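You operate a simulated robot arm through the tools that you are given. There is no shell and no other tool.

Carry out the task below with a simulated robot arm. There is one attempt and no reset: what you move stays moved.

JOB
Put things in order on the top of the grey table. At the end: the red pot is on the yellow plate; the orange remote stands where the orange latch block stood; the orange latch block from the top of the grey table is on the white number board (marked "56"); the black bracket stands where the orange remote stood; whatever was shut is shut again. Leave all else as you found it, and nothing knocked over. Set down upright: red pot.

Only the result counts: the job must be done as asked and must still hold three seconds after the hand-in. Knocking over, shifting, dropping, spilling or breaking anything else fails it.

ROBOT AND FRAMES
A 7-joint arm with a two-finger parallel gripper, fixed in place. Base frame: the origin is at the foot of the arm, x ahead of it, y to its left, z up; the work surface is at about z = 840. Readings come in mm, degrees, newtons and seconds.
With the tool pointing down near the work surface it reaches from about 300 to 700 mm from the base axis. Its first joint turns from -66.0 to 66.0 degrees. Payload 1.57 kg.
The tool frame sits at the grasp point between the pads (the TCP): z along the fingers, y along the line on which they close. The tips reach 30 mm beyond it. The gripper opens to 110 mm. The fingers are 24 mm wide and 12 mm thick; the gripper's body (48 by 112 mm) begins 78 mm behind the TCP.
Orientation is that of the tool frame in the base frame, as a unit quaternion [w, x, y, z]. With the fingers straight down and closing along the base's y, the tool's x points along the base's -x, its y along +y and its z along -z.

CONTROLS
- The arm moves only by the tool servo_tool. Its argument "motion" is a list of rows, each an object of numbers (a shift or turn left out is 0, a gripper value left out holds the last): "rx", "ry", "rz": the turn, a rotation vector about the base's x, y, z in rad; "dx", "dy", "dz": the shift along the base's x, y, z in cm; "jaw": the closure, from 0 (fully open) to 1 (shut). In form: [{"rx": .., "ry": .., "rz": .., "dx": .., "dy": .., "dz": .., "jaw": ..}, ...]. A call has 1 to 20 rows; each row shifts and turns the commanded pose from where the row before left it. A row lasts 0.2 s, in which the tool goes at most 50 mm and 8.6 degrees; a call with a longer step from one row to the next is refused whole, and so is a gripper value outside its range. Where a pose cannot be reached the arm comes as near as it can. A force on the tool above 40 N (or 10 N above the force at the start of the call, whichever is more), or a blocked arm, ends the call early, and 0.2 s more pass. Each finger travels about 108 mm/s and halts on what it meets, pressing with about 27 N; the grip force reading is that of the motor and also rises with nothing between the fingers. The clock runs only during rows and for 0.2 s after the last one: add rows that do not move to give the fingers time. It gives the time, the measured TCP pose, the force on the tool (base axes), the opening and the grip force at its end, in the units of the frame above (readings bear some noise), with the torque about the TCP (base axes, N m) and any sound that the robot's microphone picked up.
- Cameras (640 x 400 px; columns grow to the right, rows downward): "scene" is fixed at [154.9, -386.7, 1398.1]; the picture's right is [0.85, -0.53, 0.00], its down [-0.33, -0.53, -0.78] and it looks along [0.41, 0.66, -0.63] (base axes); focal length 353 px, centre (320, 200). "wrist" rides on the gripper at [70, 16, -141] in the tool frame; the picture's right is [-0.23, 0.97, 0.00], its down [-0.86, -0.20, -0.48] and it looks along [-0.47, -0.11, 0.88] (tool axes); focal length 222 px, centre (320, 200). There is no depth. A picture from a camera that has moved, and an enlarged one, comes with that camera's place and axes in the base frame and with its lens.
- camera(camera): a new picture of that camera. The clock stands still meanwhile.
- enlarge(camera, box): a new picture of the part [left, top, right, bottom] of that camera's present view, enlarged. The clock stands still meanwhile.
- job_done(): hands the job in; it is judged then, once.

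Places have to be worked out from the pictures, the camera data and where the tool is seen. Open the gripper and draw the arm clear of the work before you hand the job in, unless the task says otherwise.

The tools are called after ">>>" as name(argument=value, ...) on one line, values as JSON. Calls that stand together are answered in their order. servo_tool: Moves the arm, as the interface text tells. Its arguments: {"type":"object","properties":{"motion":{"type":"array"}},"required":["motion"]} The other tools are called the same way: camera (camera) takes a picture; enlarge (camera, box) takes an enlarged picture of a part of a camera's view; job_done () hands the job in.

At the start:

```text
t: 0.0
tool_pos: [421.8, 27.7, 1129.1]
tcp_rot: [0.0, 0.0, 1.0, -0.001]
contact_force: [-0.5, -0.1, -0.4]
torque: [-0.02, -0.01, 0.02]
gripper_width: 110.0
finger_force: 0.1
```

scene: 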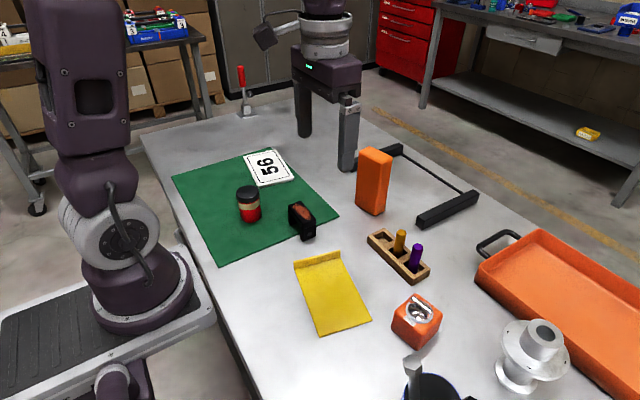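
wrist: 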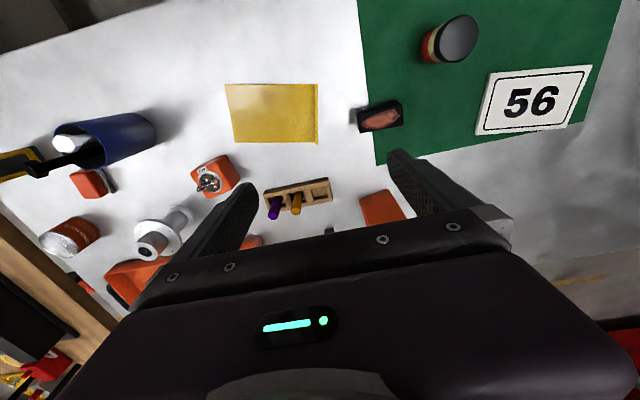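

I'll start by enlarging several regions to identify the objects.

>>> enlarge(camera="scene", box=[170, 130, 350, 270])

>>> enlarge(camera="scene", box=[340, 130, 500, 290])

>>> enlarge(camera="scene", box=[280, 240, 480, 400])

>>> enlarge(camera="scene", box=[440, 220, 640, 400])

>>> enlarge(camera="wrist", box=[0, 60, 260, 320])

>>> enlarge(camera="wrist", box=[200, 0, 620, 250])

```text
2.86 times, centred on (260, 200) of scene
camera zoom: at [154.9, -386.7, 1398.1], right [0.85, -0.53, 0.0], down [-0.33, -0.53, -0.78], along [0.41, 0.66, -0.63], focal length 1009 px, centre (491, 200)
```

zoom: 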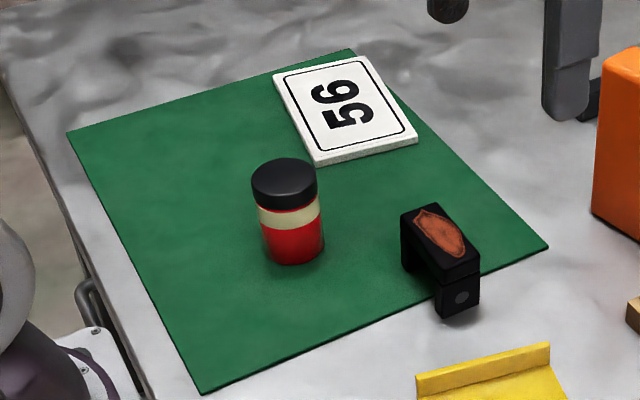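

```text
2.50 times, centred on (420, 210) of scene
camera zoom: at [154.9, -386.7, 1398.1], right [0.85, -0.53, 0.0], down [-0.33, -0.53, -0.78], along [0.41, 0.66, -0.63], focal length 883 px, centre (70, 175)
```

zoom: 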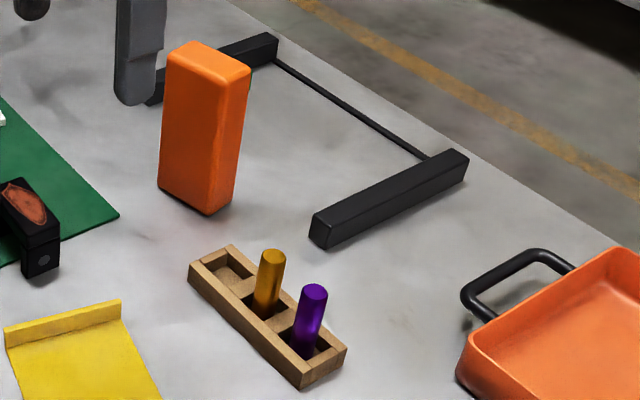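

```text
2.50 times, centred on (380, 320) of scene
camera zoom: at [154.9, -386.7, 1398.1], right [0.85, -0.53, 0.0], down [-0.33, -0.53, -0.78], along [0.41, 0.66, -0.63], focal length 883 px, centre (170, -100)
```

zoom: 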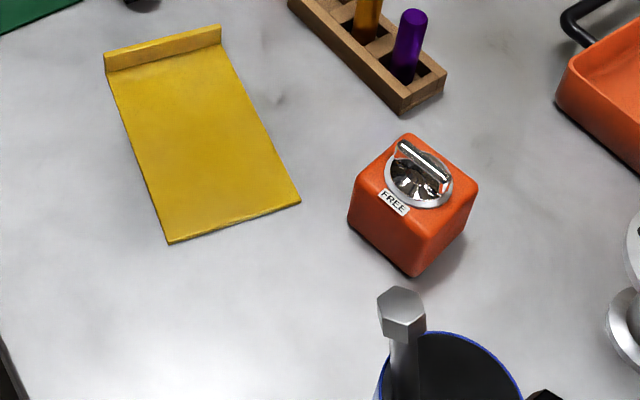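

```text
2.22 times, centred on (540, 310) of scene
camera zoom: at [154.9, -386.7, 1398.1], right [0.85, -0.53, 0.0], down [-0.33, -0.53, -0.78], along [0.41, 0.66, -0.63], focal length 784 px, centre (-169, -44)
```

zoom: 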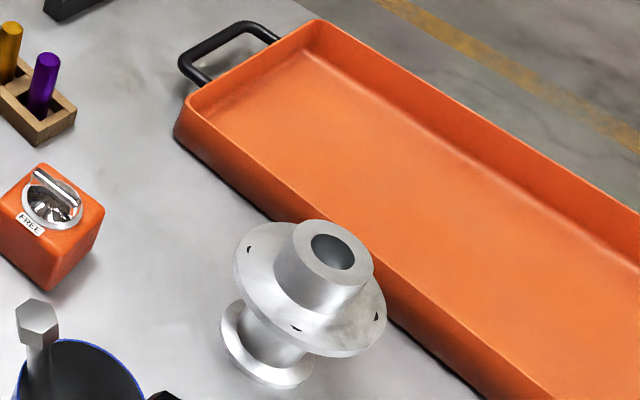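

```text
1.54 times, centred on (130, 190) of wrist
camera zoom: at [353.2, 43.9, 1270.1], right [0.23, 0.97, 0.0], down [0.86, -0.2, 0.48], along [0.47, -0.11, -0.88], focal length 342 px, centre (612, 215)
```

zoom: 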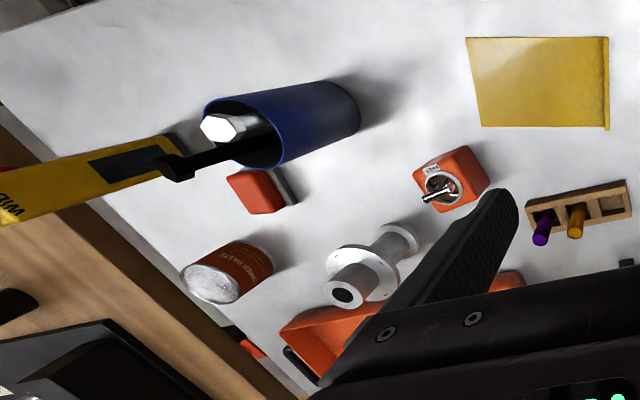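

```text
1.52 times, centred on (410, 125) of wrist
camera zoom: at [353.2, 43.9, 1270.1], right [0.23, 0.97, 0.0], down [0.86, -0.2, 0.48], along [0.47, -0.11, -0.88], focal length 338 px, centre (183, 314)
```

zoom: 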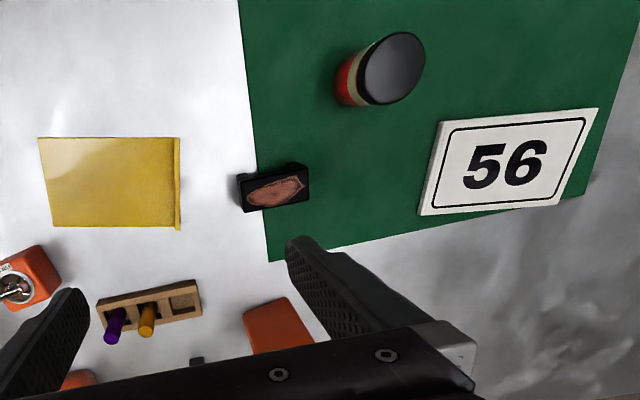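

The latch block looks to be near (460,-195), the tall orange object near (605,99), the small black bracket near (420,113), the pot near (340,222), and the board near (471,403). I'll move high over the latch block to get a better view.

>>> servo_tool(motion=[{"dy": -4}, {"dy": -4}, {"dy": -4}, {"dy": -4}, {"dy": -4}, {"dx": 1, "dy": -2, "dz": -3}, {"dz": -3}, {}])

>>> camera(camera="wrist")

>>> enlarge(camera="scene", box=[320, 100, 520, 225])

```text
t: 1.8
tool_pos: [432.6, -189.5, 1069.3]
tcp_rot: [0.0, 0.0, 1.0, 0.001]
contact_force: [0.2, -0.1, 0.9]
torque: [-0.02, -0.02, 0.02]
gripper_width: 109.9
finger_force: 0.0
```

```text
taken
camera wrist: at [364.6, -173.9, 1210.3], right [0.23, 0.97, 0.0], down [0.86, -0.2, 0.48], along [0.47, -0.11, -0.88], focal length 222 px, centre (320, 200)
```

wrist: 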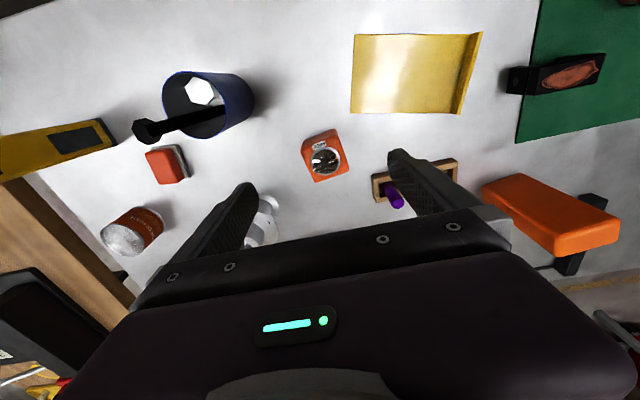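

```text
3.20 times, centred on (420, 162) of scene
camera zoom: at [154.9, -386.7, 1398.1], right [0.85, -0.53, 0.0], down [-0.33, -0.53, -0.78], along [0.41, 0.66, -0.63], focal length 1130 px, centre (0, 320)
```

zoom: 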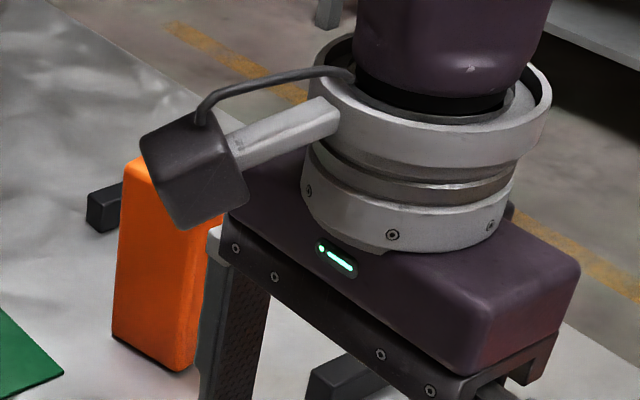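

I'll zoom in on the unclear small orange object and the others.

>>> enlarge(camera="wrist", box=[90, 60, 260, 270])

>>> enlarge(camera="wrist", box=[280, 110, 380, 200])

>>> enlarge(camera="wrist", box=[440, 30, 640, 290])

>>> enlarge(camera="wrist", box=[0, 100, 120, 200])

```text
1.90 times, centred on (175, 165) of wrist
camera zoom: at [364.6, -173.9, 1210.3], right [0.23, 0.97, 0.0], down [0.86, -0.2, 0.48], along [0.47, -0.11, -0.88], focal length 423 px, centre (596, 267)
```

zoom: 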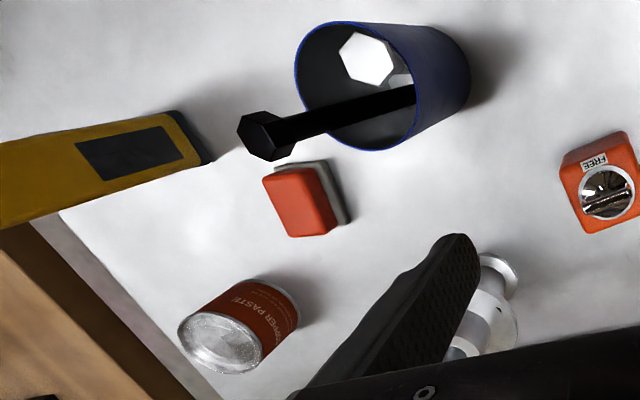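

```text
4.44 times, centred on (330, 155) of wrist
camera zoom: at [364.6, -173.9, 1210.3], right [0.23, 0.97, 0.0], down [0.86, -0.2, 0.48], along [0.47, -0.11, -0.88], focal length 987 px, centre (276, 400)
```

zoom: 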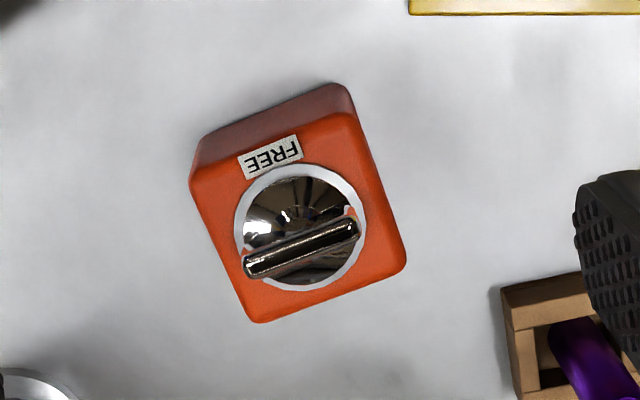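

```text
1.54 times, centred on (540, 160) of wrist
camera zoom: at [364.6, -173.9, 1210.3], right [0.23, 0.97, 0.0], down [0.86, -0.2, 0.48], along [0.47, -0.11, -0.88], focal length 342 px, centre (-18, 262)
```

zoom: 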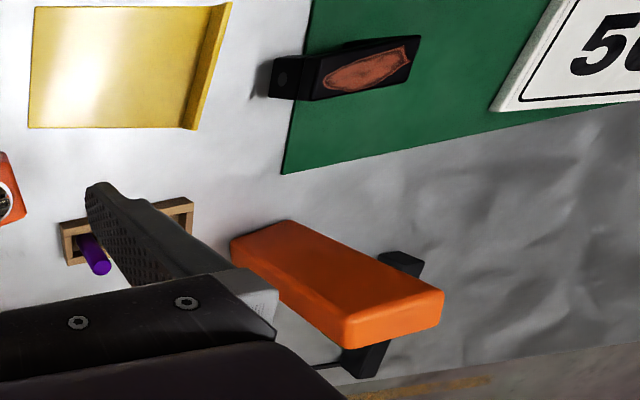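

```text
4.00 times, centred on (60, 150) of wrist
camera zoom: at [364.6, -173.9, 1210.3], right [0.23, 0.97, 0.0], down [0.86, -0.2, 0.48], along [0.47, -0.11, -0.88], focal length 888 px, centre (1360, 400)
```

zoom: 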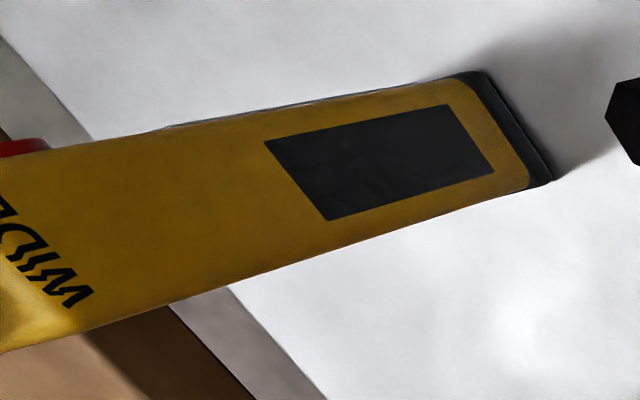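

The tall orange block is likely the remote, with its front on the hidden side. I'll view it from the far side by turning the tool -90° about z and moving toward +y, staying high.

>>> servo_tool(motion=[{"dz": 3, "rz": -0.1428}, {"dz": 3, "dy": 3, "rz": -0.1428}, {"dy": 4, "dx": 1, "rz": -0.1428}, {"dy": 4, "dx": 1, "rz": -0.1428}, {"dy": 4, "dx": 1, "rz": -0.1428}, {"dy": 4, "dx": 1, "rz": -0.1428}, {"dy": 4, "dx": 1, "rz": -0.1428}, {"dy": 4, "dx": 1, "rz": -0.1428}, {"dy": 4, "dx": 1, "rz": -0.1428}, {"dy": 4, "dx": 1, "rz": -0.1428}, {"dy": 4, "dx": 1, "rz": -0.1428}, {"dy": 2}, {}])

>>> camera(camera="wrist")

>>> camera(camera="scene")

```text
t: 4.6
tool_pos: [522.5, 215.4, 1128.7]
tcp_rot: [0.0, 0.707, 0.707, 0.0]
contact_force: [0.3, 0.6, 0.3]
torque: [0.0, -0.02, 0.02]
gripper_width: 109.9
finger_force: 0.1
```

```text
taken
camera wrist: at [539.2, 285.2, 1270.3], right [0.97, -0.23, 0.0], down [-0.2, -0.86, 0.48], along [-0.11, -0.47, -0.88], focal length 222 px, centre (320, 200)
```

wrist: 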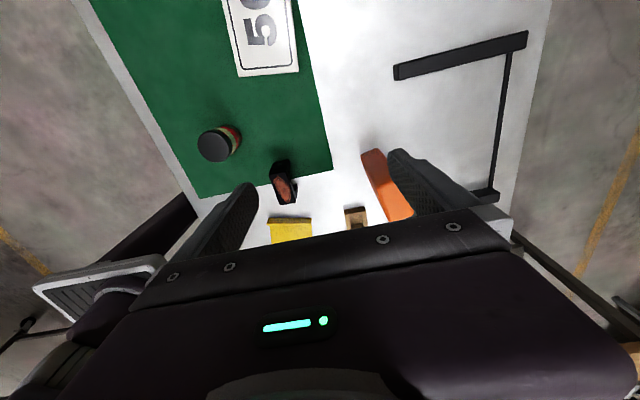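

```text
taken
```

scene: 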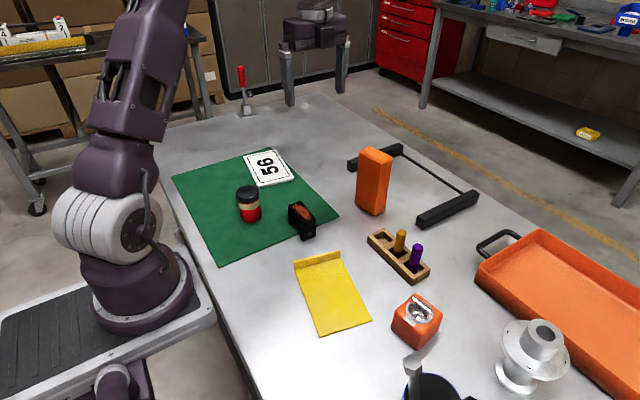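

I'll enlarge this view of the tall orange block and its surroundings.

>>> enlarge(camera="wrist", box=[330, 120, 450, 230])

>>> enlarge(camera="wrist", box=[180, 100, 380, 240])

>>> enlarge(camera="scene", box=[340, 130, 490, 240])

```text
3.64 times, centred on (390, 175) of wrist
camera zoom: at [539.2, 285.2, 1270.3], right [0.97, -0.23, 0.0], down [-0.2, -0.86, 0.48], along [-0.11, -0.47, -0.88], focal length 808 px, centre (66, 291)
```

zoom: 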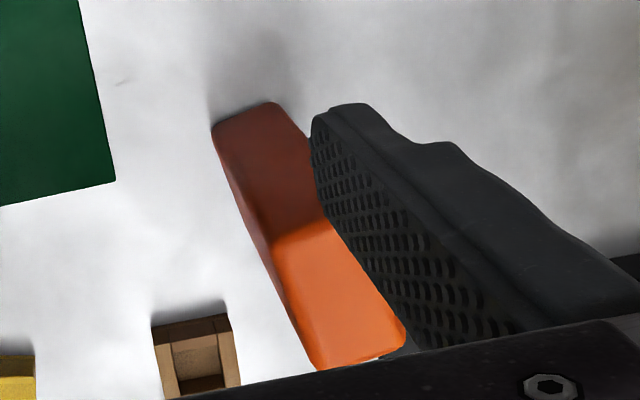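

```text
2.86 times, centred on (280, 170) of wrist
camera zoom: at [539.2, 285.2, 1270.3], right [0.97, -0.23, 0.0], down [-0.2, -0.86, 0.48], along [-0.11, -0.47, -0.88], focal length 635 px, centre (434, 286)
```

zoom: 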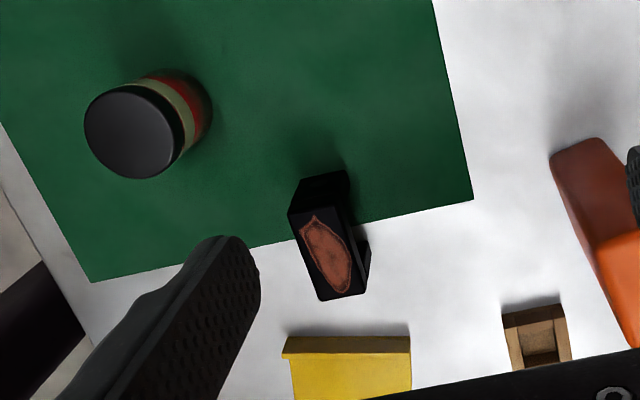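

```text
3.64 times, centred on (415, 185) of scene
camera zoom: at [154.9, -386.7, 1398.1], right [0.85, -0.53, 0.0], down [-0.33, -0.53, -0.78], along [0.41, 0.66, -0.63], focal length 1284 px, centre (-26, 254)
```

zoom: 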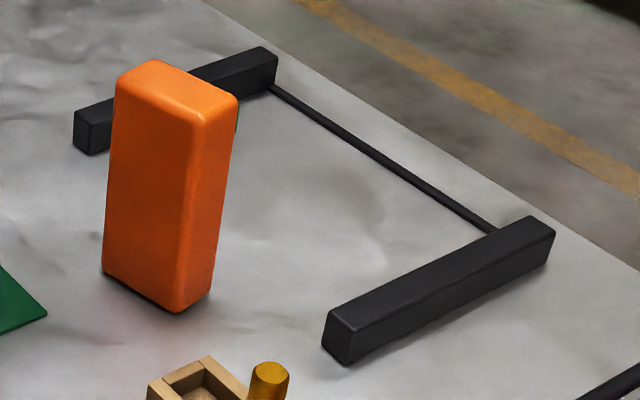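

There's a hint of green on the tall block's hidden far face. I'll go round to view it from the +x side.

>>> servo_tool(motion=[{"dx": 2, "rz": -0.14}, {"dx": 2, "rz": -0.14}, {"dx": 2, "rz": -0.14}, {"dx": 2, "rz": -0.14}, {"dx": 2, "rz": -0.14}, {"dx": 2, "rz": -0.14}, {"dx": 2, "rz": -0.14}, {"dx": 1, "rz": -0.14}, {"dx": 1, "rz": -0.14}, {}])

>>> camera(camera="wrist")

```text
t: 6.8
tool_pos: [595.3, 202.4, 1104.8]
tcp_rot: [0.004, 0.946, 0.321, -0.032]
contact_force: [0.0, 0.0, 0.1]
torque: [-0.01, 0.02, -0.01]
gripper_width: 110.3
finger_force: 0.1
out of reach, approached as far as the arm can: row 4, 5, 6, 7, 8, 9
```

```text
taken
camera wrist: at [669.5, 235.6, 1240.8], right [0.41, -0.91, 0.0], down [-0.77, -0.35, 0.53], along [-0.49, -0.22, -0.84], focal length 222 px, centre (320, 200)
```

wrist: 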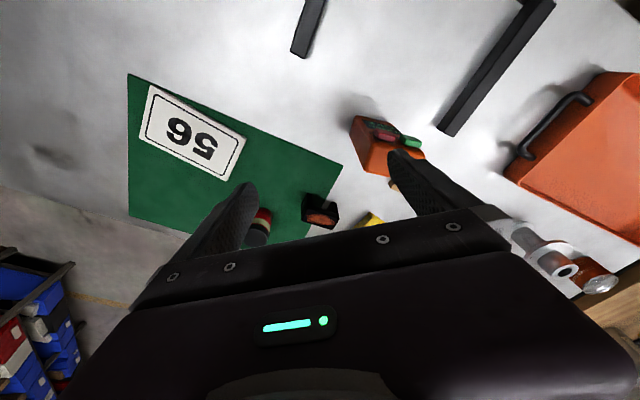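

The far face carries buttons, so the tall orange block is the remote. I estimate the latch block as a ~55 mm cube at (469,-190) with about 10° yaw. I'll rotate back and travel toward it.

>>> servo_tool(motion=[{"dx": -3, "rz": 0.14}, {"dx": -3, "rz": 0.14}, {"dx": -3, "rz": 0.14}, {"dx": -3, "rz": 0.14}, {"dx": -3, "rz": 0.14}, {"dx": -2, "rz": 0.14}, {"rz": 0.14}, {"rz": 0.14}, {"rz": 0.14}, {"rz": 0.142}, {"rz": 0.142}, {}])

>>> camera(camera="wrist")

```text
t: 9.4
tool_pos: [481.2, 191.0, 1115.6]
tcp_rot: [0.044, 0.483, 0.874, -0.029]
contact_force: [-0.3, 0.1, -0.2]
torque: [0.0, 0.0, 0.02]
gripper_width: 109.9
finger_force: 0.0
out of reach, approached as far as the arm can: row 1, 2
```

```text
taken
camera wrist: at [451.3, 272.0, 1248.9], right [0.94, 0.33, 0.02], down [0.26, -0.78, 0.57], along [0.2, -0.53, -0.82], focal length 222 px, centre (320, 200)
```

wrist: 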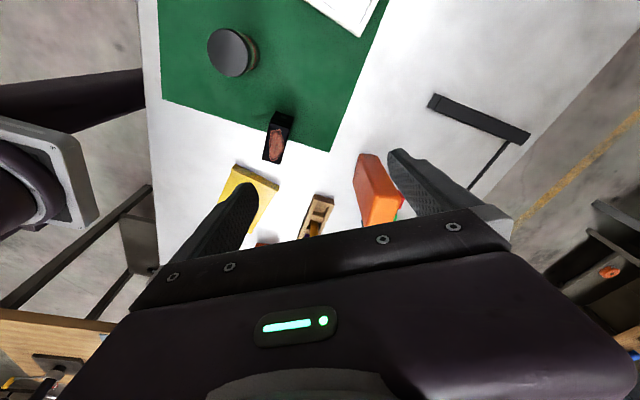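

The tool picked up a slight tilt at the reach limit. I'll correct that tilt and yaw to about +10.5° while moving above the latch block.

>>> servo_tool(motion=[{"rx": 0.0935, "ry": 0.049}, {"dy": -4, "rz": 0.1327}, {"dy": -4, "rz": 0.1327}, {"dy": -4, "rz": 0.1327}, {"dy": -4, "rz": 0.1327}, {"dy": -4, "rz": 0.1327}, {"dy": -4, "rz": 0.1327}, {"dy": -4, "rz": 0.1327}, {"dy": -4, "dx": -1, "rz": 0.1327}, {"dy": -4, "rz": 0.1327, "dz": -2}, {"dy": -2.1, "dz": -4}, {"dz": -4}, {"jaw": 0.2}, {}])

>>> camera(camera="wrist")

```text
t: 12.4
tool_pos: [471.9, -187.4, 1018.3]
tcp_rot: [-0.001, -0.092, 0.996, 0.0]
contact_force: [0.9, 0.2, 0.0]
torque: [-0.02, 0.05, -0.02]
gripper_width: 87.7
finger_force: 0.0
```

```text
taken
camera wrist: at [401.2, -184.1, 1159.5], right [0.05, 1.0, 0.0], down [0.88, -0.04, 0.48], along [0.48, -0.02, -0.88], focal length 222 px, centre (320, 200)
```

wrist: 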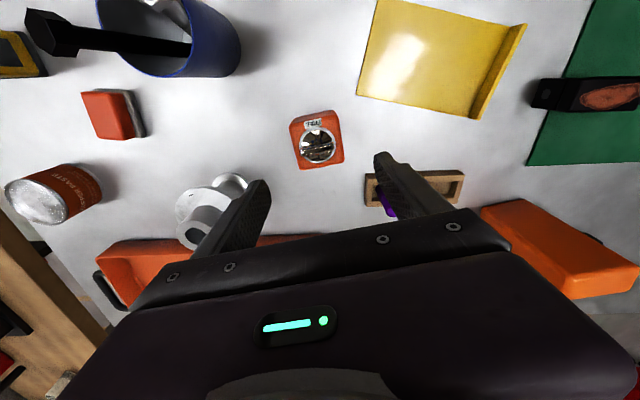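

The tilt is fixed. I'll enlarge the block to check its position and yaw relative to the tool.

>>> enlarge(camera="wrist", box=[270, 90, 370, 180])

>>> enlarge(camera="scene", box=[370, 220, 470, 360])

```text
4.44 times, centred on (320, 135) of wrist
camera zoom: at [401.2, -184.1, 1159.5], right [0.05, 1.0, 0.0], down [0.88, -0.04, 0.48], along [0.48, -0.02, -0.88], focal length 987 px, centre (320, 489)
```

zoom: 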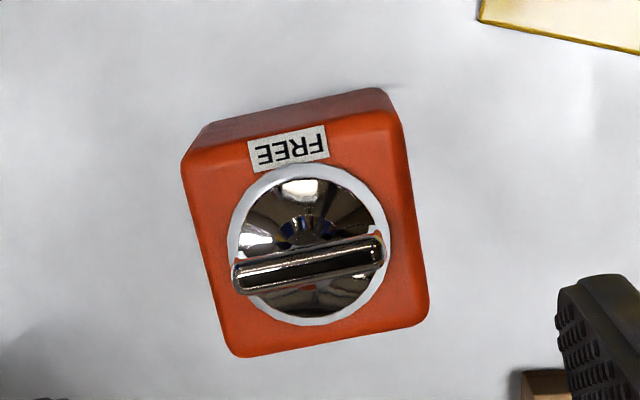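

```text
2.86 times, centred on (420, 290) of scene
camera zoom: at [154.9, -386.7, 1398.1], right [0.85, -0.53, 0.0], down [-0.33, -0.53, -0.78], along [0.41, 0.66, -0.63], focal length 1009 px, centre (34, -57)
```

zoom: 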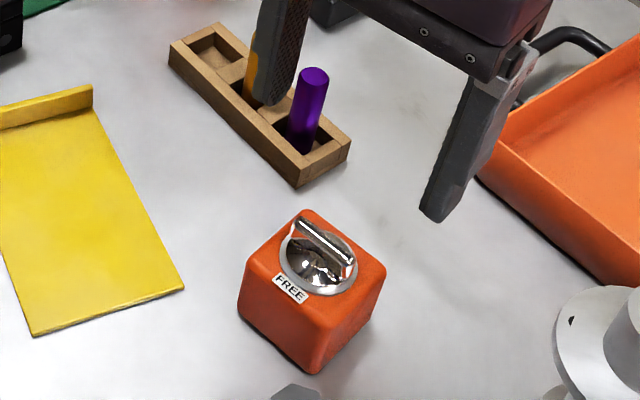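

The block centre is at about (470,-189) and its yaw matches the tool. I'll descend to z≈880 and grip.

>>> servo_tool(motion=[{"dx": -0.2, "dy": -0.2, "dz": -3}, {"dz": -3}, {"dz": -3}, {"dz": -3}, {"dz": -1.8}, {}, {"jaw": 1}, {"jaw": 1}, {}, {}])

>>> enlarge(camera="scene", box=[370, 220, 470, 360])

```text
t: 14.6
tool_pos: [471.5, -191.6, 877.2]
tcp_rot: [0.0, -0.092, 0.996, 0.0]
contact_force: [0.0, -0.5, 0.0]
torque: [-0.01, 0.0, 0.03]
gripper_width: 59.8
finger_force: 27.0
```

```text
2.86 times, centred on (420, 290) of scene
camera zoom: at [154.9, -386.7, 1398.1], right [0.85, -0.53, 0.0], down [-0.33, -0.53, -0.78], along [0.41, 0.66, -0.63], focal length 1009 px, centre (34, -57)
```

zoom: 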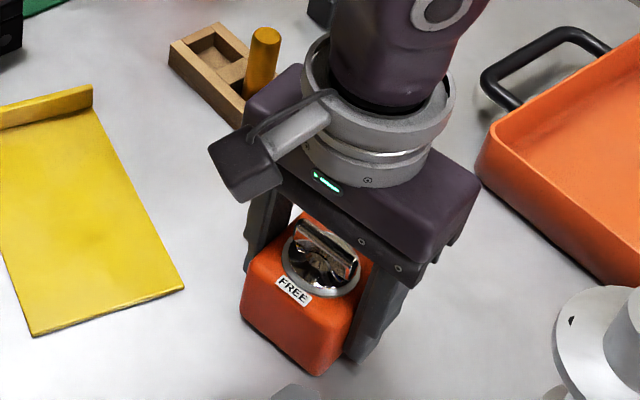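

The block is gripped with an opening of 60 mm. I'll lift it and check the force reading.

>>> servo_tool(motion=[{"dz": 0.5}, {"dz": 1}, {"dz": 2}, {}])

>>> enlarge(camera="scene", box=[340, 220, 500, 360])

```text
t: 15.6
tool_pos: [470.9, -190.8, 913.7]
tcp_rot: [-0.001, -0.091, 0.996, 0.0]
contact_force: [0.6, 1.1, -1.5]
torque: [-0.01, -0.01, 0.0]
gripper_width: 59.7
finger_force: 27.0
```

```text
2.86 times, centred on (420, 290) of scene
camera zoom: at [154.9, -386.7, 1398.1], right [0.85, -0.53, 0.0], down [-0.33, -0.53, -0.78], along [0.41, 0.66, -0.63], focal length 1009 px, centre (34, -57)
```

zoom: 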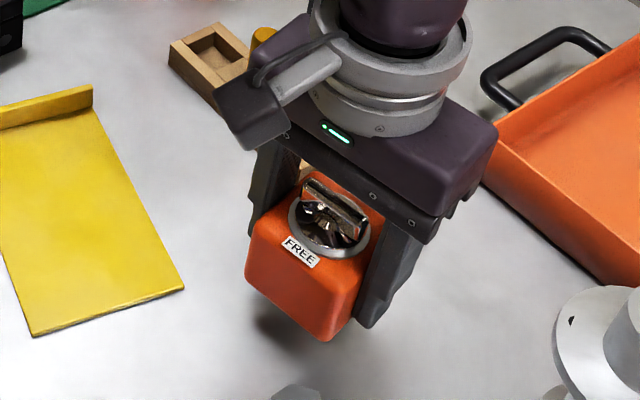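

The block is free and lifted. I'll raise it and carry it over the number board centre (~(470,393)), yawing to match the board.

>>> servo_tool(motion=[{"dz": 4}, {"dz": 4}, {"dz": 3, "dy": 2}, {"dy": 4.3, "rz": -0.027}, {"dy": 4.3, "rz": -0.027}, {"dy": 4.3, "rz": -0.027}, {"dy": 4.3, "rz": -0.027}, {"dy": 4.3, "rz": -0.027}, {"dy": 4.3, "rz": -0.027}, {"dy": 4.3, "rz": -0.027}, {"dy": 4.3, "rz": -0.027}, {"dy": 4.3, "rz": -0.027}, {"dy": 4.3, "rz": -0.027}, {"dy": 4.3, "rz": -0.027}, {"dy": 4.3, "rz": -0.027}, {"dy": 4.3}, {}, {}])

>>> camera(camera="scene")

>>> camera(camera="wrist")

```text
t: 19.4
tool_pos: [466.5, 385.1, 1021.8]
tcp_rot: [-0.001, 0.071, 0.997, -0.001]
contact_force: [-0.1, 0.4, -2.6]
torque: [0.01, -0.01, -0.01]
gripper_width: 59.6
finger_force: 26.6
```

```text
taken
```

scene: 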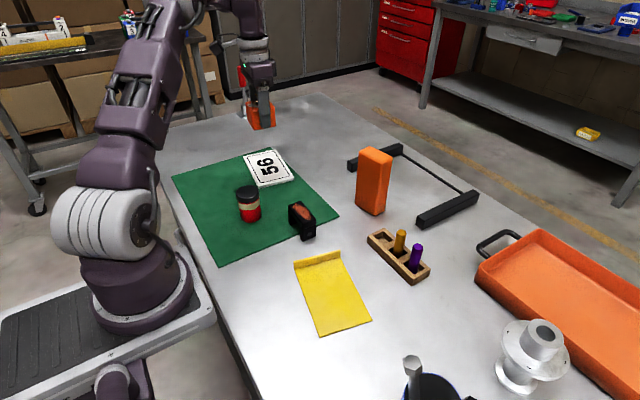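

```text
taken
camera wrist: at [399.6, 411.4, 1163.2], right [0.36, 0.93, 0.0], down [0.82, -0.32, 0.48], along [0.44, -0.17, -0.88], focal length 222 px, centre (320, 200)
```

wrist: 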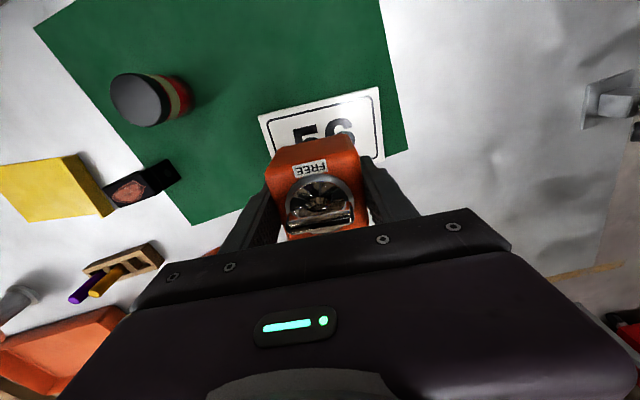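

The board centre comes out at about (471,394) from both cameras. I'll shift slightly and descend to just above the board, since the block bottom is about 37 mm below the TCP.

>>> servo_tool(motion=[{"dx": 0.3, "dy": 0.8, "dz": -3}, {"dz": -3}, {"dz": -3}, {"dz": -2.5}, {}, {}])

>>> enlarge(camera="scene", box=[210, 90, 330, 210])

```text
t: 20.8
tool_pos: [470.8, 394.7, 907.5]
tcp_rot: [-0.001, 0.071, 0.997, 0.001]
contact_force: [-0.4, 0.1, -1.1]
torque: [0.02, 0.02, -0.01]
gripper_width: 59.7
finger_force: 27.2
```

```text
3.33 times, centred on (270, 150) of scene
camera zoom: at [154.9, -386.7, 1398.1], right [0.85, -0.53, 0.0], down [-0.33, -0.53, -0.78], along [0.41, 0.66, -0.63], focal length 1177 px, centre (487, 367)
```

zoom: 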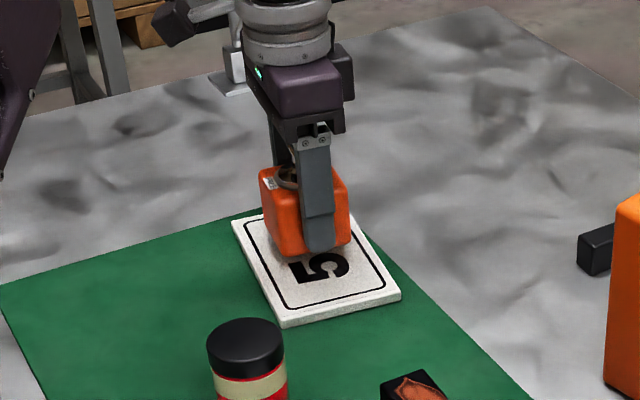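

The block is over the board. I'll lower it in small steps while watching the force.

>>> servo_tool(motion=[{"dz": -0.8}, {"dz": -0.4}, {"dz": -0.2}, {"dz": -0.2}, {}])

```text
t: 22.0
tool_pos: [472.8, 396.4, 891.2]
tcp_rot: [-0.001, 0.07, 0.998, 0.0]
contact_force: [1.2, -0.5, -2.7]
torque: [0.0, 0.0, -0.01]
gripper_width: 59.5
finger_force: 26.6
```

>>> enlarge(camera="scene", box=[230, 120, 310, 190])

>>> servo_tool(motion=[{"dz": -0.1}, {"dz": -0.1}, {}])

```text
5.71 times, centred on (270, 155) of scene
camera zoom: at [154.9, -386.7, 1398.1], right [0.85, -0.53, 0.0], down [-0.33, -0.53, -0.78], along [0.41, 0.66, -0.63], focal length 2017 px, centre (606, 457)
```

zoom: 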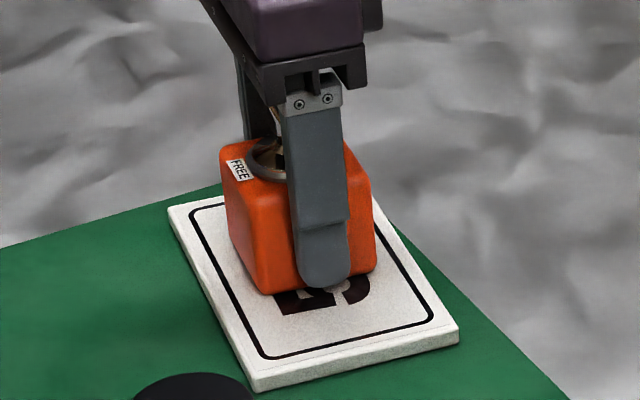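

```text
t: 22.8
tool_pos: [471.6, 396.7, 890.8]
tcp_rot: [0.001, 0.071, 0.997, 0.001]
contact_force: [-4.7, -2.1, 17.7]
torque: [-0.28, 0.15, 0.02]
gripper_width: 59.6
finger_force: 27.2
```

Contact is registered at 17.7 N, so I'll relax slightly, open, and rise.

>>> servo_tool(motion=[{"dz": 0.1}, {}, {"jaw": 0.4}, {"jaw": 0.2}, {"jaw": 0.2}, {"dz": 1}, {"dz": 3}, {"dz": 4}, {"dz": 4}, {}])

>>> enlarge(camera="scene", box=[220, 100, 340, 200])

>>> camera(camera="wrist")

```text
t: 25.0
tool_pos: [475.2, 397.8, 1012.4]
tcp_rot: [-0.001, 0.071, 0.997, 0.0]
contact_force: [-1.0, -0.5, 0.7]
torque: [-0.01, -0.02, -0.03]
gripper_width: 88.2
finger_force: 0.0
```

```text
4.00 times, centred on (280, 150) of scene
camera zoom: at [154.9, -386.7, 1398.1], right [0.85, -0.53, 0.0], down [-0.33, -0.53, -0.78], along [0.41, 0.66, -0.63], focal length 1412 px, centre (480, 400)
```

zoom: 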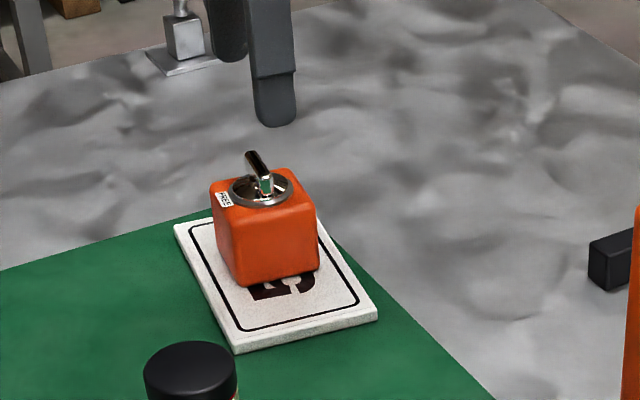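

```text
taken
camera wrist: at [408.5, 423.1, 1153.3], right [0.36, 0.93, 0.0], down [0.82, -0.32, 0.48], along [0.44, -0.17, -0.88], focal length 222 px, centre (320, 200)
```

wrist: 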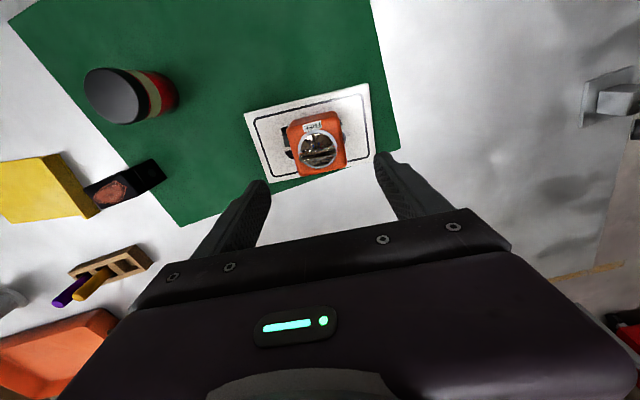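

The latch block rests on the board. Next I'll go above the remote for a close look, with tool yaw about +13°.

>>> servo_tool(motion=[{"dz": 4}, {"dz": 4}, {"dy": -4, "rz": 0.05}, {"dy": -4, "rz": 0.05}, {"dy": -4, "dx": 1, "rz": 0.05}, {"dy": -4, "dx": 2, "rz": 0.05}, {"dy": -4, "dx": 2, "rz": 0.05}, {"dy": -4, "dx": 2, "rz": 0.05}, {"dy": -4, "dx": 2, "rz": 0.068}, {"dy": -1}, {}])

>>> camera(camera="wrist")

>>> enlarge(camera="wrist", box=[240, 60, 400, 180])

```text
t: 27.4
tool_pos: [561.4, 107.8, 1091.5]
tcp_rot: [-0.001, -0.113, 0.994, 0.0]
contact_force: [-0.8, 0.9, -0.7]
torque: [0.0, 0.0, -0.02]
gripper_width: 87.9
finger_force: 0.1
```

```text
taken
camera wrist: at [490.7, 107.3, 1233.0], right [0.0, 1.0, 0.0], down [0.88, 0.0, 0.48], along [0.48, 0.0, -0.88], focal length 222 px, centre (320, 200)
```

wrist: 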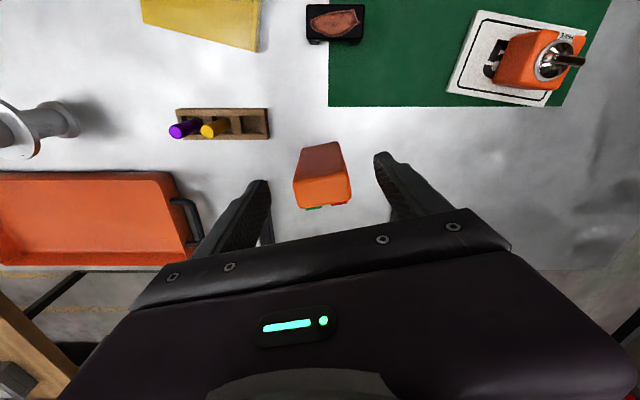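

```text
3.33 times, centred on (320, 120) of wrist
camera zoom: at [490.7, 107.3, 1233.0], right [0.0, 1.0, 0.0], down [0.88, 0.0, 0.48], along [0.48, 0.0, -0.88], focal length 740 px, centre (320, 467)
```

zoom: 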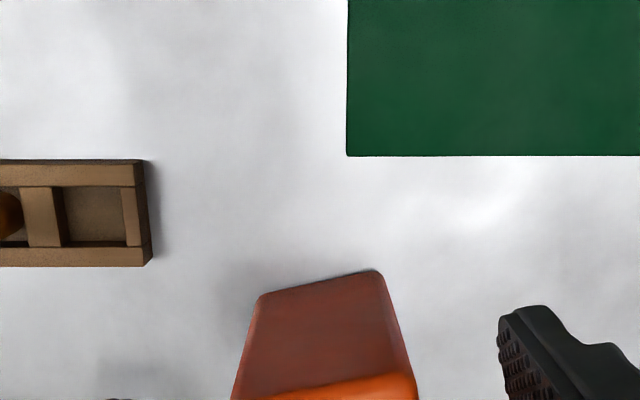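

Now I'll zoom in on the top of the remote to measure its thickness.

>>> enlarge(camera="wrist", box=[270, 130, 370, 220])

```text
4.44 times, centred on (320, 175) of wrist
camera zoom: at [490.7, 107.3, 1233.0], right [0.0, 1.0, 0.0], down [0.88, 0.0, 0.48], along [0.48, 0.0, -0.88], focal length 987 px, centre (320, 311)
```

zoom: 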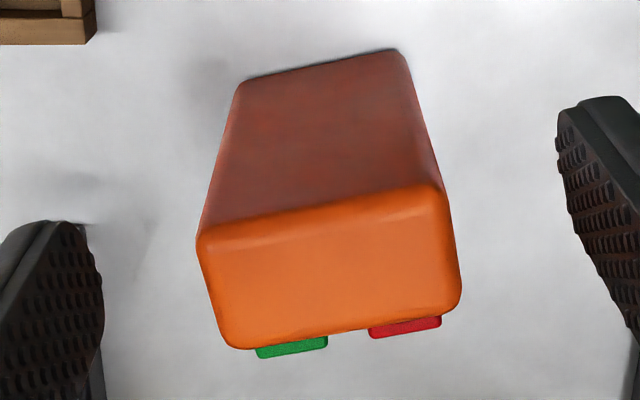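

The remote measures about 67 × 37 mm, centred at (610,110), with yaw around 11.5° and its top at z≈993. I'll align above it, then descend with the jaws wide.

>>> servo_tool(motion=[{"dz": -4.3, "jaw": 0.06, "rz": -0.024}, {"dx": 2.5}, {"dx": 2.4, "dy": 0.2}, {}, {}])

>>> camera(camera="wrist")

>>> enlarge(camera="scene", box=[320, 100, 460, 230])

```text
t: 28.6
tool_pos: [611.2, 112.2, 1046.7]
tcp_rot: [-0.001, -0.101, 0.995, 0.001]
contact_force: [0.2, 0.3, 0.1]
torque: [0.01, -0.03, -0.03]
gripper_width: 103.4
finger_force: 0.0
```

```text
taken
camera wrist: at [539.7, 112.9, 1188.2], right [0.03, 1.0, 0.0], down [0.88, -0.02, 0.48], along [0.48, -0.01, -0.88], focal length 222 px, centre (320, 200)
```

wrist: 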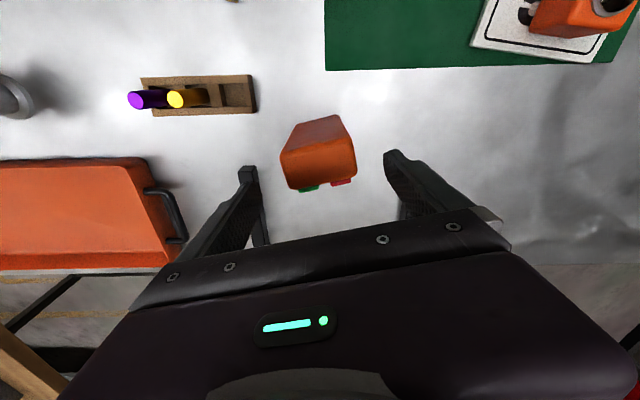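

```text
3.08 times, centred on (390, 165) of scene
camera zoom: at [154.9, -386.7, 1398.1], right [0.85, -0.53, 0.0], down [-0.33, -0.53, -0.78], along [0.41, 0.66, -0.63], focal length 1086 px, centre (105, 308)
```

zoom: 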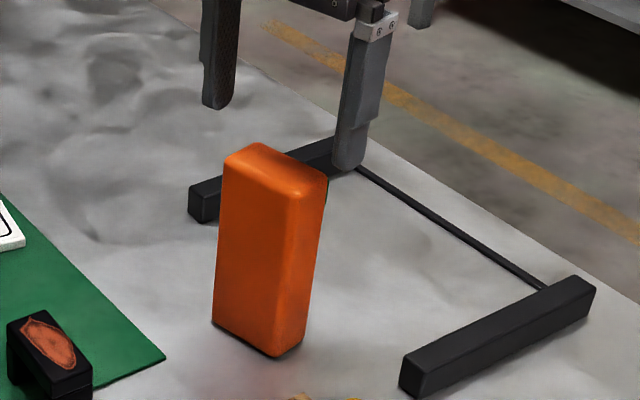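

The remote top sits where the point directly below the TCP should appear, so alignment is good. I'll descend to z≈930 and grip.

>>> servo_tool(motion=[{"dz": -3}, {"dz": -3}, {"dz": -3}, {"dz": -2.7}, {}, {"jaw": 1}, {"jaw": 1}, {"jaw": 1}, {}])

>>> enlarge(camera="scene", box=[320, 100, 460, 230])

```text
t: 30.6
tool_pos: [613.3, 107.9, 930.0]
tcp_rot: [-0.001, -0.101, 0.995, -0.001]
contact_force: [-0.7, 0.3, 0.2]
torque: [-0.02, 0.01, 0.03]
gripper_width: 70.0
finger_force: 26.8
```

```text
3.08 times, centred on (390, 165) of scene
camera zoom: at [155.0, -386.7, 1398.1], right [0.85, -0.53, 0.0], down [-0.33, -0.53, -0.78], along [0.41, 0.66, -0.63], focal length 1086 px, centre (105, 308)
```

zoom: 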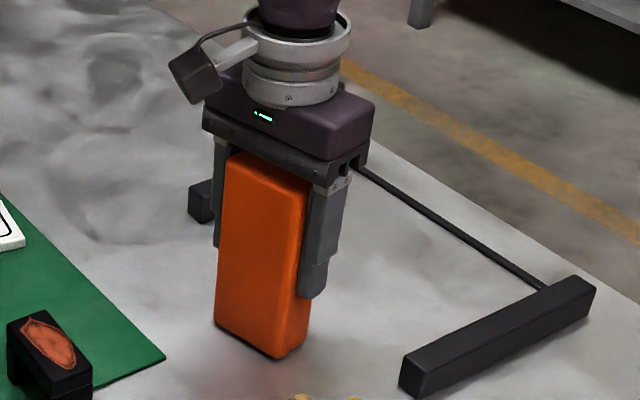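

It's gripped at 70 mm width. I'll lift the remote straight up, pull back in x, then carry it to above the old latch-block spot (471,-190).

>>> servo_tool(motion=[{"dz": 0.5}, {"dz": 2}, {"dz": 3}, {"dz": 4, "dx": -1}, {"dz": 1.5, "dx": -3}, {"dx": -3.5}, {"dx": -3.5}, {"dx": -3.2, "dy": -1}, {"dy": -3.5}, {"dy": -3.5}, {"dy": -3.5}, {"dy": -3.5}, {"dy": -3.5}, {"dy": -3.5}, {"dy": -3.5}, {"dy": -3.5}, {"dy": -0.8}, {}, {}])

>>> camera(camera="scene")

```text
t: 34.6
tool_pos: [468.1, -188.8, 1043.3]
tcp_rot: [-0.001, -0.1, 0.995, 0.0]
contact_force: [-0.9, -0.3, -2.3]
torque: [-0.02, 0.0, -0.01]
gripper_width: 69.9
finger_force: 27.0
```

```text
taken
```

scene: 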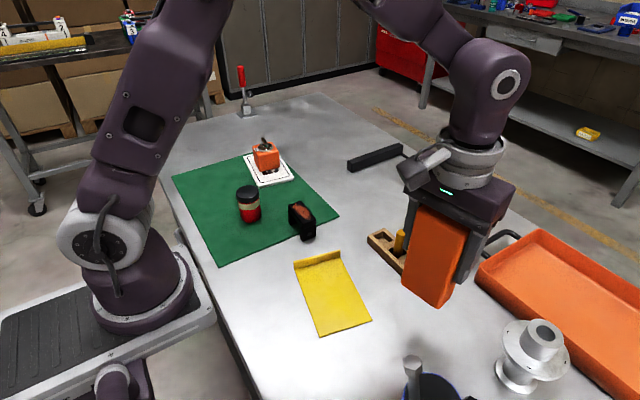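

The remote is held upright over the target. I'll descend close to the table, then lower slowly.

>>> servo_tool(motion=[{"dx": 0.2, "dy": -0.1, "dz": -3}, {"dz": -3}, {"dz": -3}, {"dz": -1.5}, {"dz": -0.3}, {"dz": -0.2}, {}])

>>> enlarge(camera="scene", box=[360, 210, 500, 380])

```text
t: 36.2
tool_pos: [471.5, -190.3, 930.4]
tcp_rot: [-0.001, -0.101, 0.995, 0.0]
contact_force: [-0.5, -0.4, -2.4]
torque: [0.01, -0.05, -0.01]
gripper_width: 69.9
finger_force: 26.2
```

```text
2.35 times, centred on (430, 295) of scene
camera zoom: at [155.0, -386.7, 1398.1], right [0.85, -0.53, 0.0], down [-0.33, -0.53, -0.78], along [0.41, 0.66, -0.63], focal length 831 px, centre (61, -24)
```

zoom: 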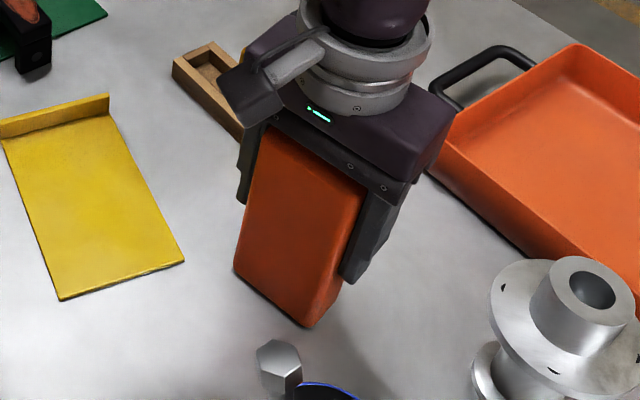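

Almost touching. I'll step down 1 mm at a time until there's contact.

>>> servo_tool(motion=[{"dz": -0.1}, {"dz": -0.1}, {}])

```text
t: 37.0
tool_pos: [471.8, -190.8, 929.6]
tcp_rot: [0.0, -0.102, 0.995, 0.001]
contact_force: [0.8, 4.0, 21.0]
torque: [0.66, 0.05, 0.05]
gripper_width: 70.4
finger_force: 26.4
```

Contact is at 21 N. I'll relax by 1 mm, open, and rise.

>>> servo_tool(motion=[{"dz": 0.1}, {}, {"jaw": 0.3}, {"jaw": 0.1}, {"jaw": 0.05}, {"jaw": 0.05}, {"dz": 2}, {"dz": 3}, {"dz": 4}, {"dz": 4}, {"dz": 2}, {}])

>>> camera(camera="scene")

>>> camera(camera="wrist")

```text
t: 39.6
tool_pos: [470.5, -192.5, 1081.2]
tcp_rot: [-0.001, -0.101, 0.995, 0.0]
contact_force: [-0.5, 1.1, 0.3]
torque: [0.0, 0.01, -0.04]
gripper_width: 104.8
finger_force: 0.0
```

```text
taken
```

scene: 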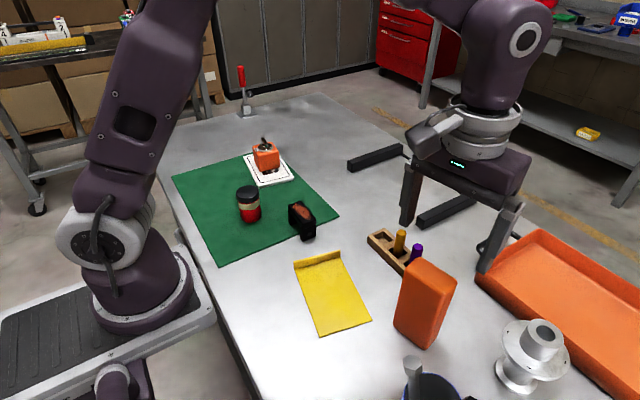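

```text
taken
camera wrist: at [399.1, -190.8, 1222.3], right [0.03, 1.0, 0.0], down [0.88, -0.02, 0.48], along [0.48, -0.01, -0.88], focal length 222 px, centre (320, 200)
```

wrist: 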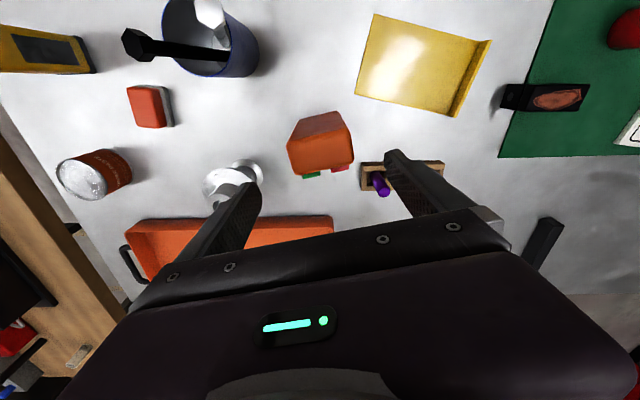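

The remote stands in the latch block's old place. Next I'll move above the bracket for a closer look.

>>> servo_tool(motion=[{"dy": 2, "dz": 1}, {"dy": 4, "rz": -0.03}, {"dy": 4, "rz": -0.03}, {"dy": 4, "rz": -0.03}, {"dy": 4, "rz": -0.03, "dx": -1}, {"dy": 4, "rz": -0.03, "dx": -2}, {"dy": 4, "rz": -0.03, "dx": -2}, {"dy": 4, "rz": -0.022, "dx": -2, "dz": -3}, {"dz": -3}, {}, {}])

>>> camera(camera="wrist")

>>> enlarge(camera="wrist", box=[250, 80, 400, 210])

>>> enlarge(camera="scene", box=[260, 180, 350, 260])

```text
refused: row 8 steps farther than a row can; nothing moved
```

```text
taken
camera wrist: at [399.1, -190.8, 1222.3], right [0.03, 1.0, 0.0], down [0.88, -0.02, 0.48], along [0.48, -0.01, -0.88], focal length 222 px, centre (320, 200)
```

wrist: 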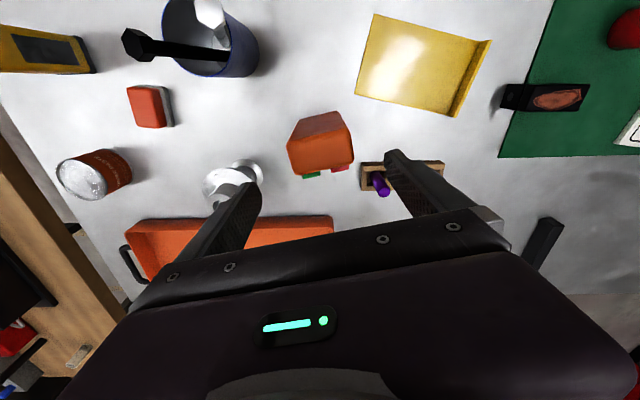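

```text
3.08 times, centred on (325, 145) of wrist
camera zoom: at [399.1, -190.8, 1222.3], right [0.03, 1.0, 0.0], down [0.88, -0.02, 0.48], along [0.48, -0.01, -0.88], focal length 684 px, centre (305, 369)
```

zoom: 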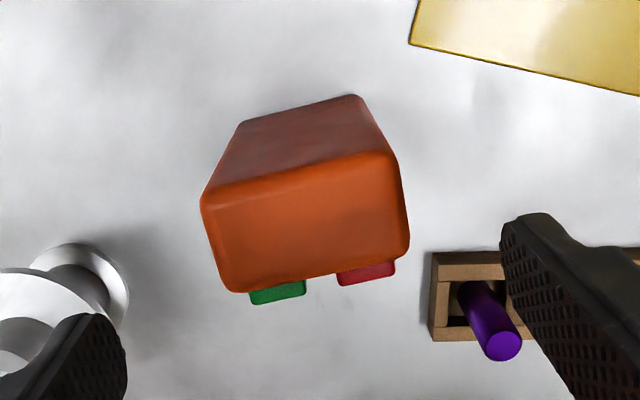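

```text
5.00 times, centred on (305, 220) of scene
camera zoom: at [154.9, -386.7, 1398.1], right [0.85, -0.53, 0.0], down [-0.33, -0.53, -0.78], along [0.41, 0.66, -0.63], focal length 1765 px, centre (395, 100)
```

zoom: 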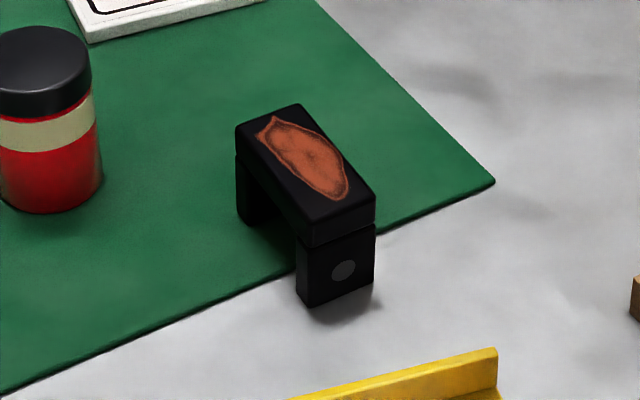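

The bracket is an inverted U, about 66 mm long (along y) and 34 mm wide, centred near (427,130). I'll move above it with valid step sizes.

>>> servo_tool(motion=[{"dy": 2, "dz": 1}, {"dy": 4, "rz": -0.03}, {"dy": 4, "rz": -0.03}, {"dy": 4, "rz": -0.03}, {"dy": 4, "rz": -0.03, "dx": -1}, {"dy": 4, "rz": -0.03, "dx": -1}, {"dy": 4, "rz": -0.03, "dx": -1}, {"dy": 4, "rz": -0.022, "dx": -1}, {"dy": 2, "dz": -4}, {"dz": -4}, {}, {}])

>>> camera(camera="wrist")

>>> enlarge(camera="wrist", box=[270, 80, 390, 180])

```text
t: 42.2
tool_pos: [431.6, 125.4, 1014.8]
tcp_rot: [-0.001, 0.0, 1.0, 0.0]
contact_force: [0.7, 0.0, 0.2]
torque: [0.04, -0.04, 0.0]
gripper_width: 104.4
finger_force: 0.0
```

```text
taken
camera wrist: at [362.3, 141.7, 1155.3], right [0.23, 0.97, 0.0], down [0.86, -0.2, 0.48], along [0.46, -0.11, -0.88], focal length 222 px, centre (320, 200)
```

wrist: 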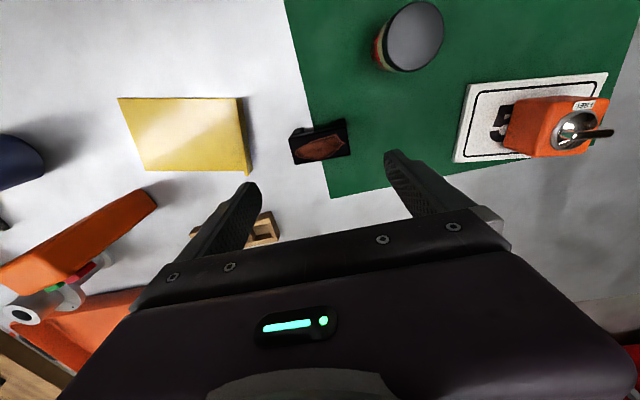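

```text
4.00 times, centred on (330, 130) of wrist
camera zoom: at [362.3, 141.7, 1155.3], right [0.23, 0.97, 0.0], down [0.86, -0.2, 0.48], along [0.46, -0.11, -0.88], focal length 888 px, centre (280, 480)
```

zoom: 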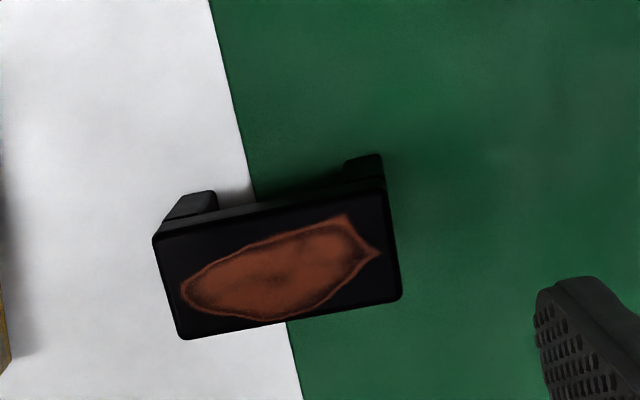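

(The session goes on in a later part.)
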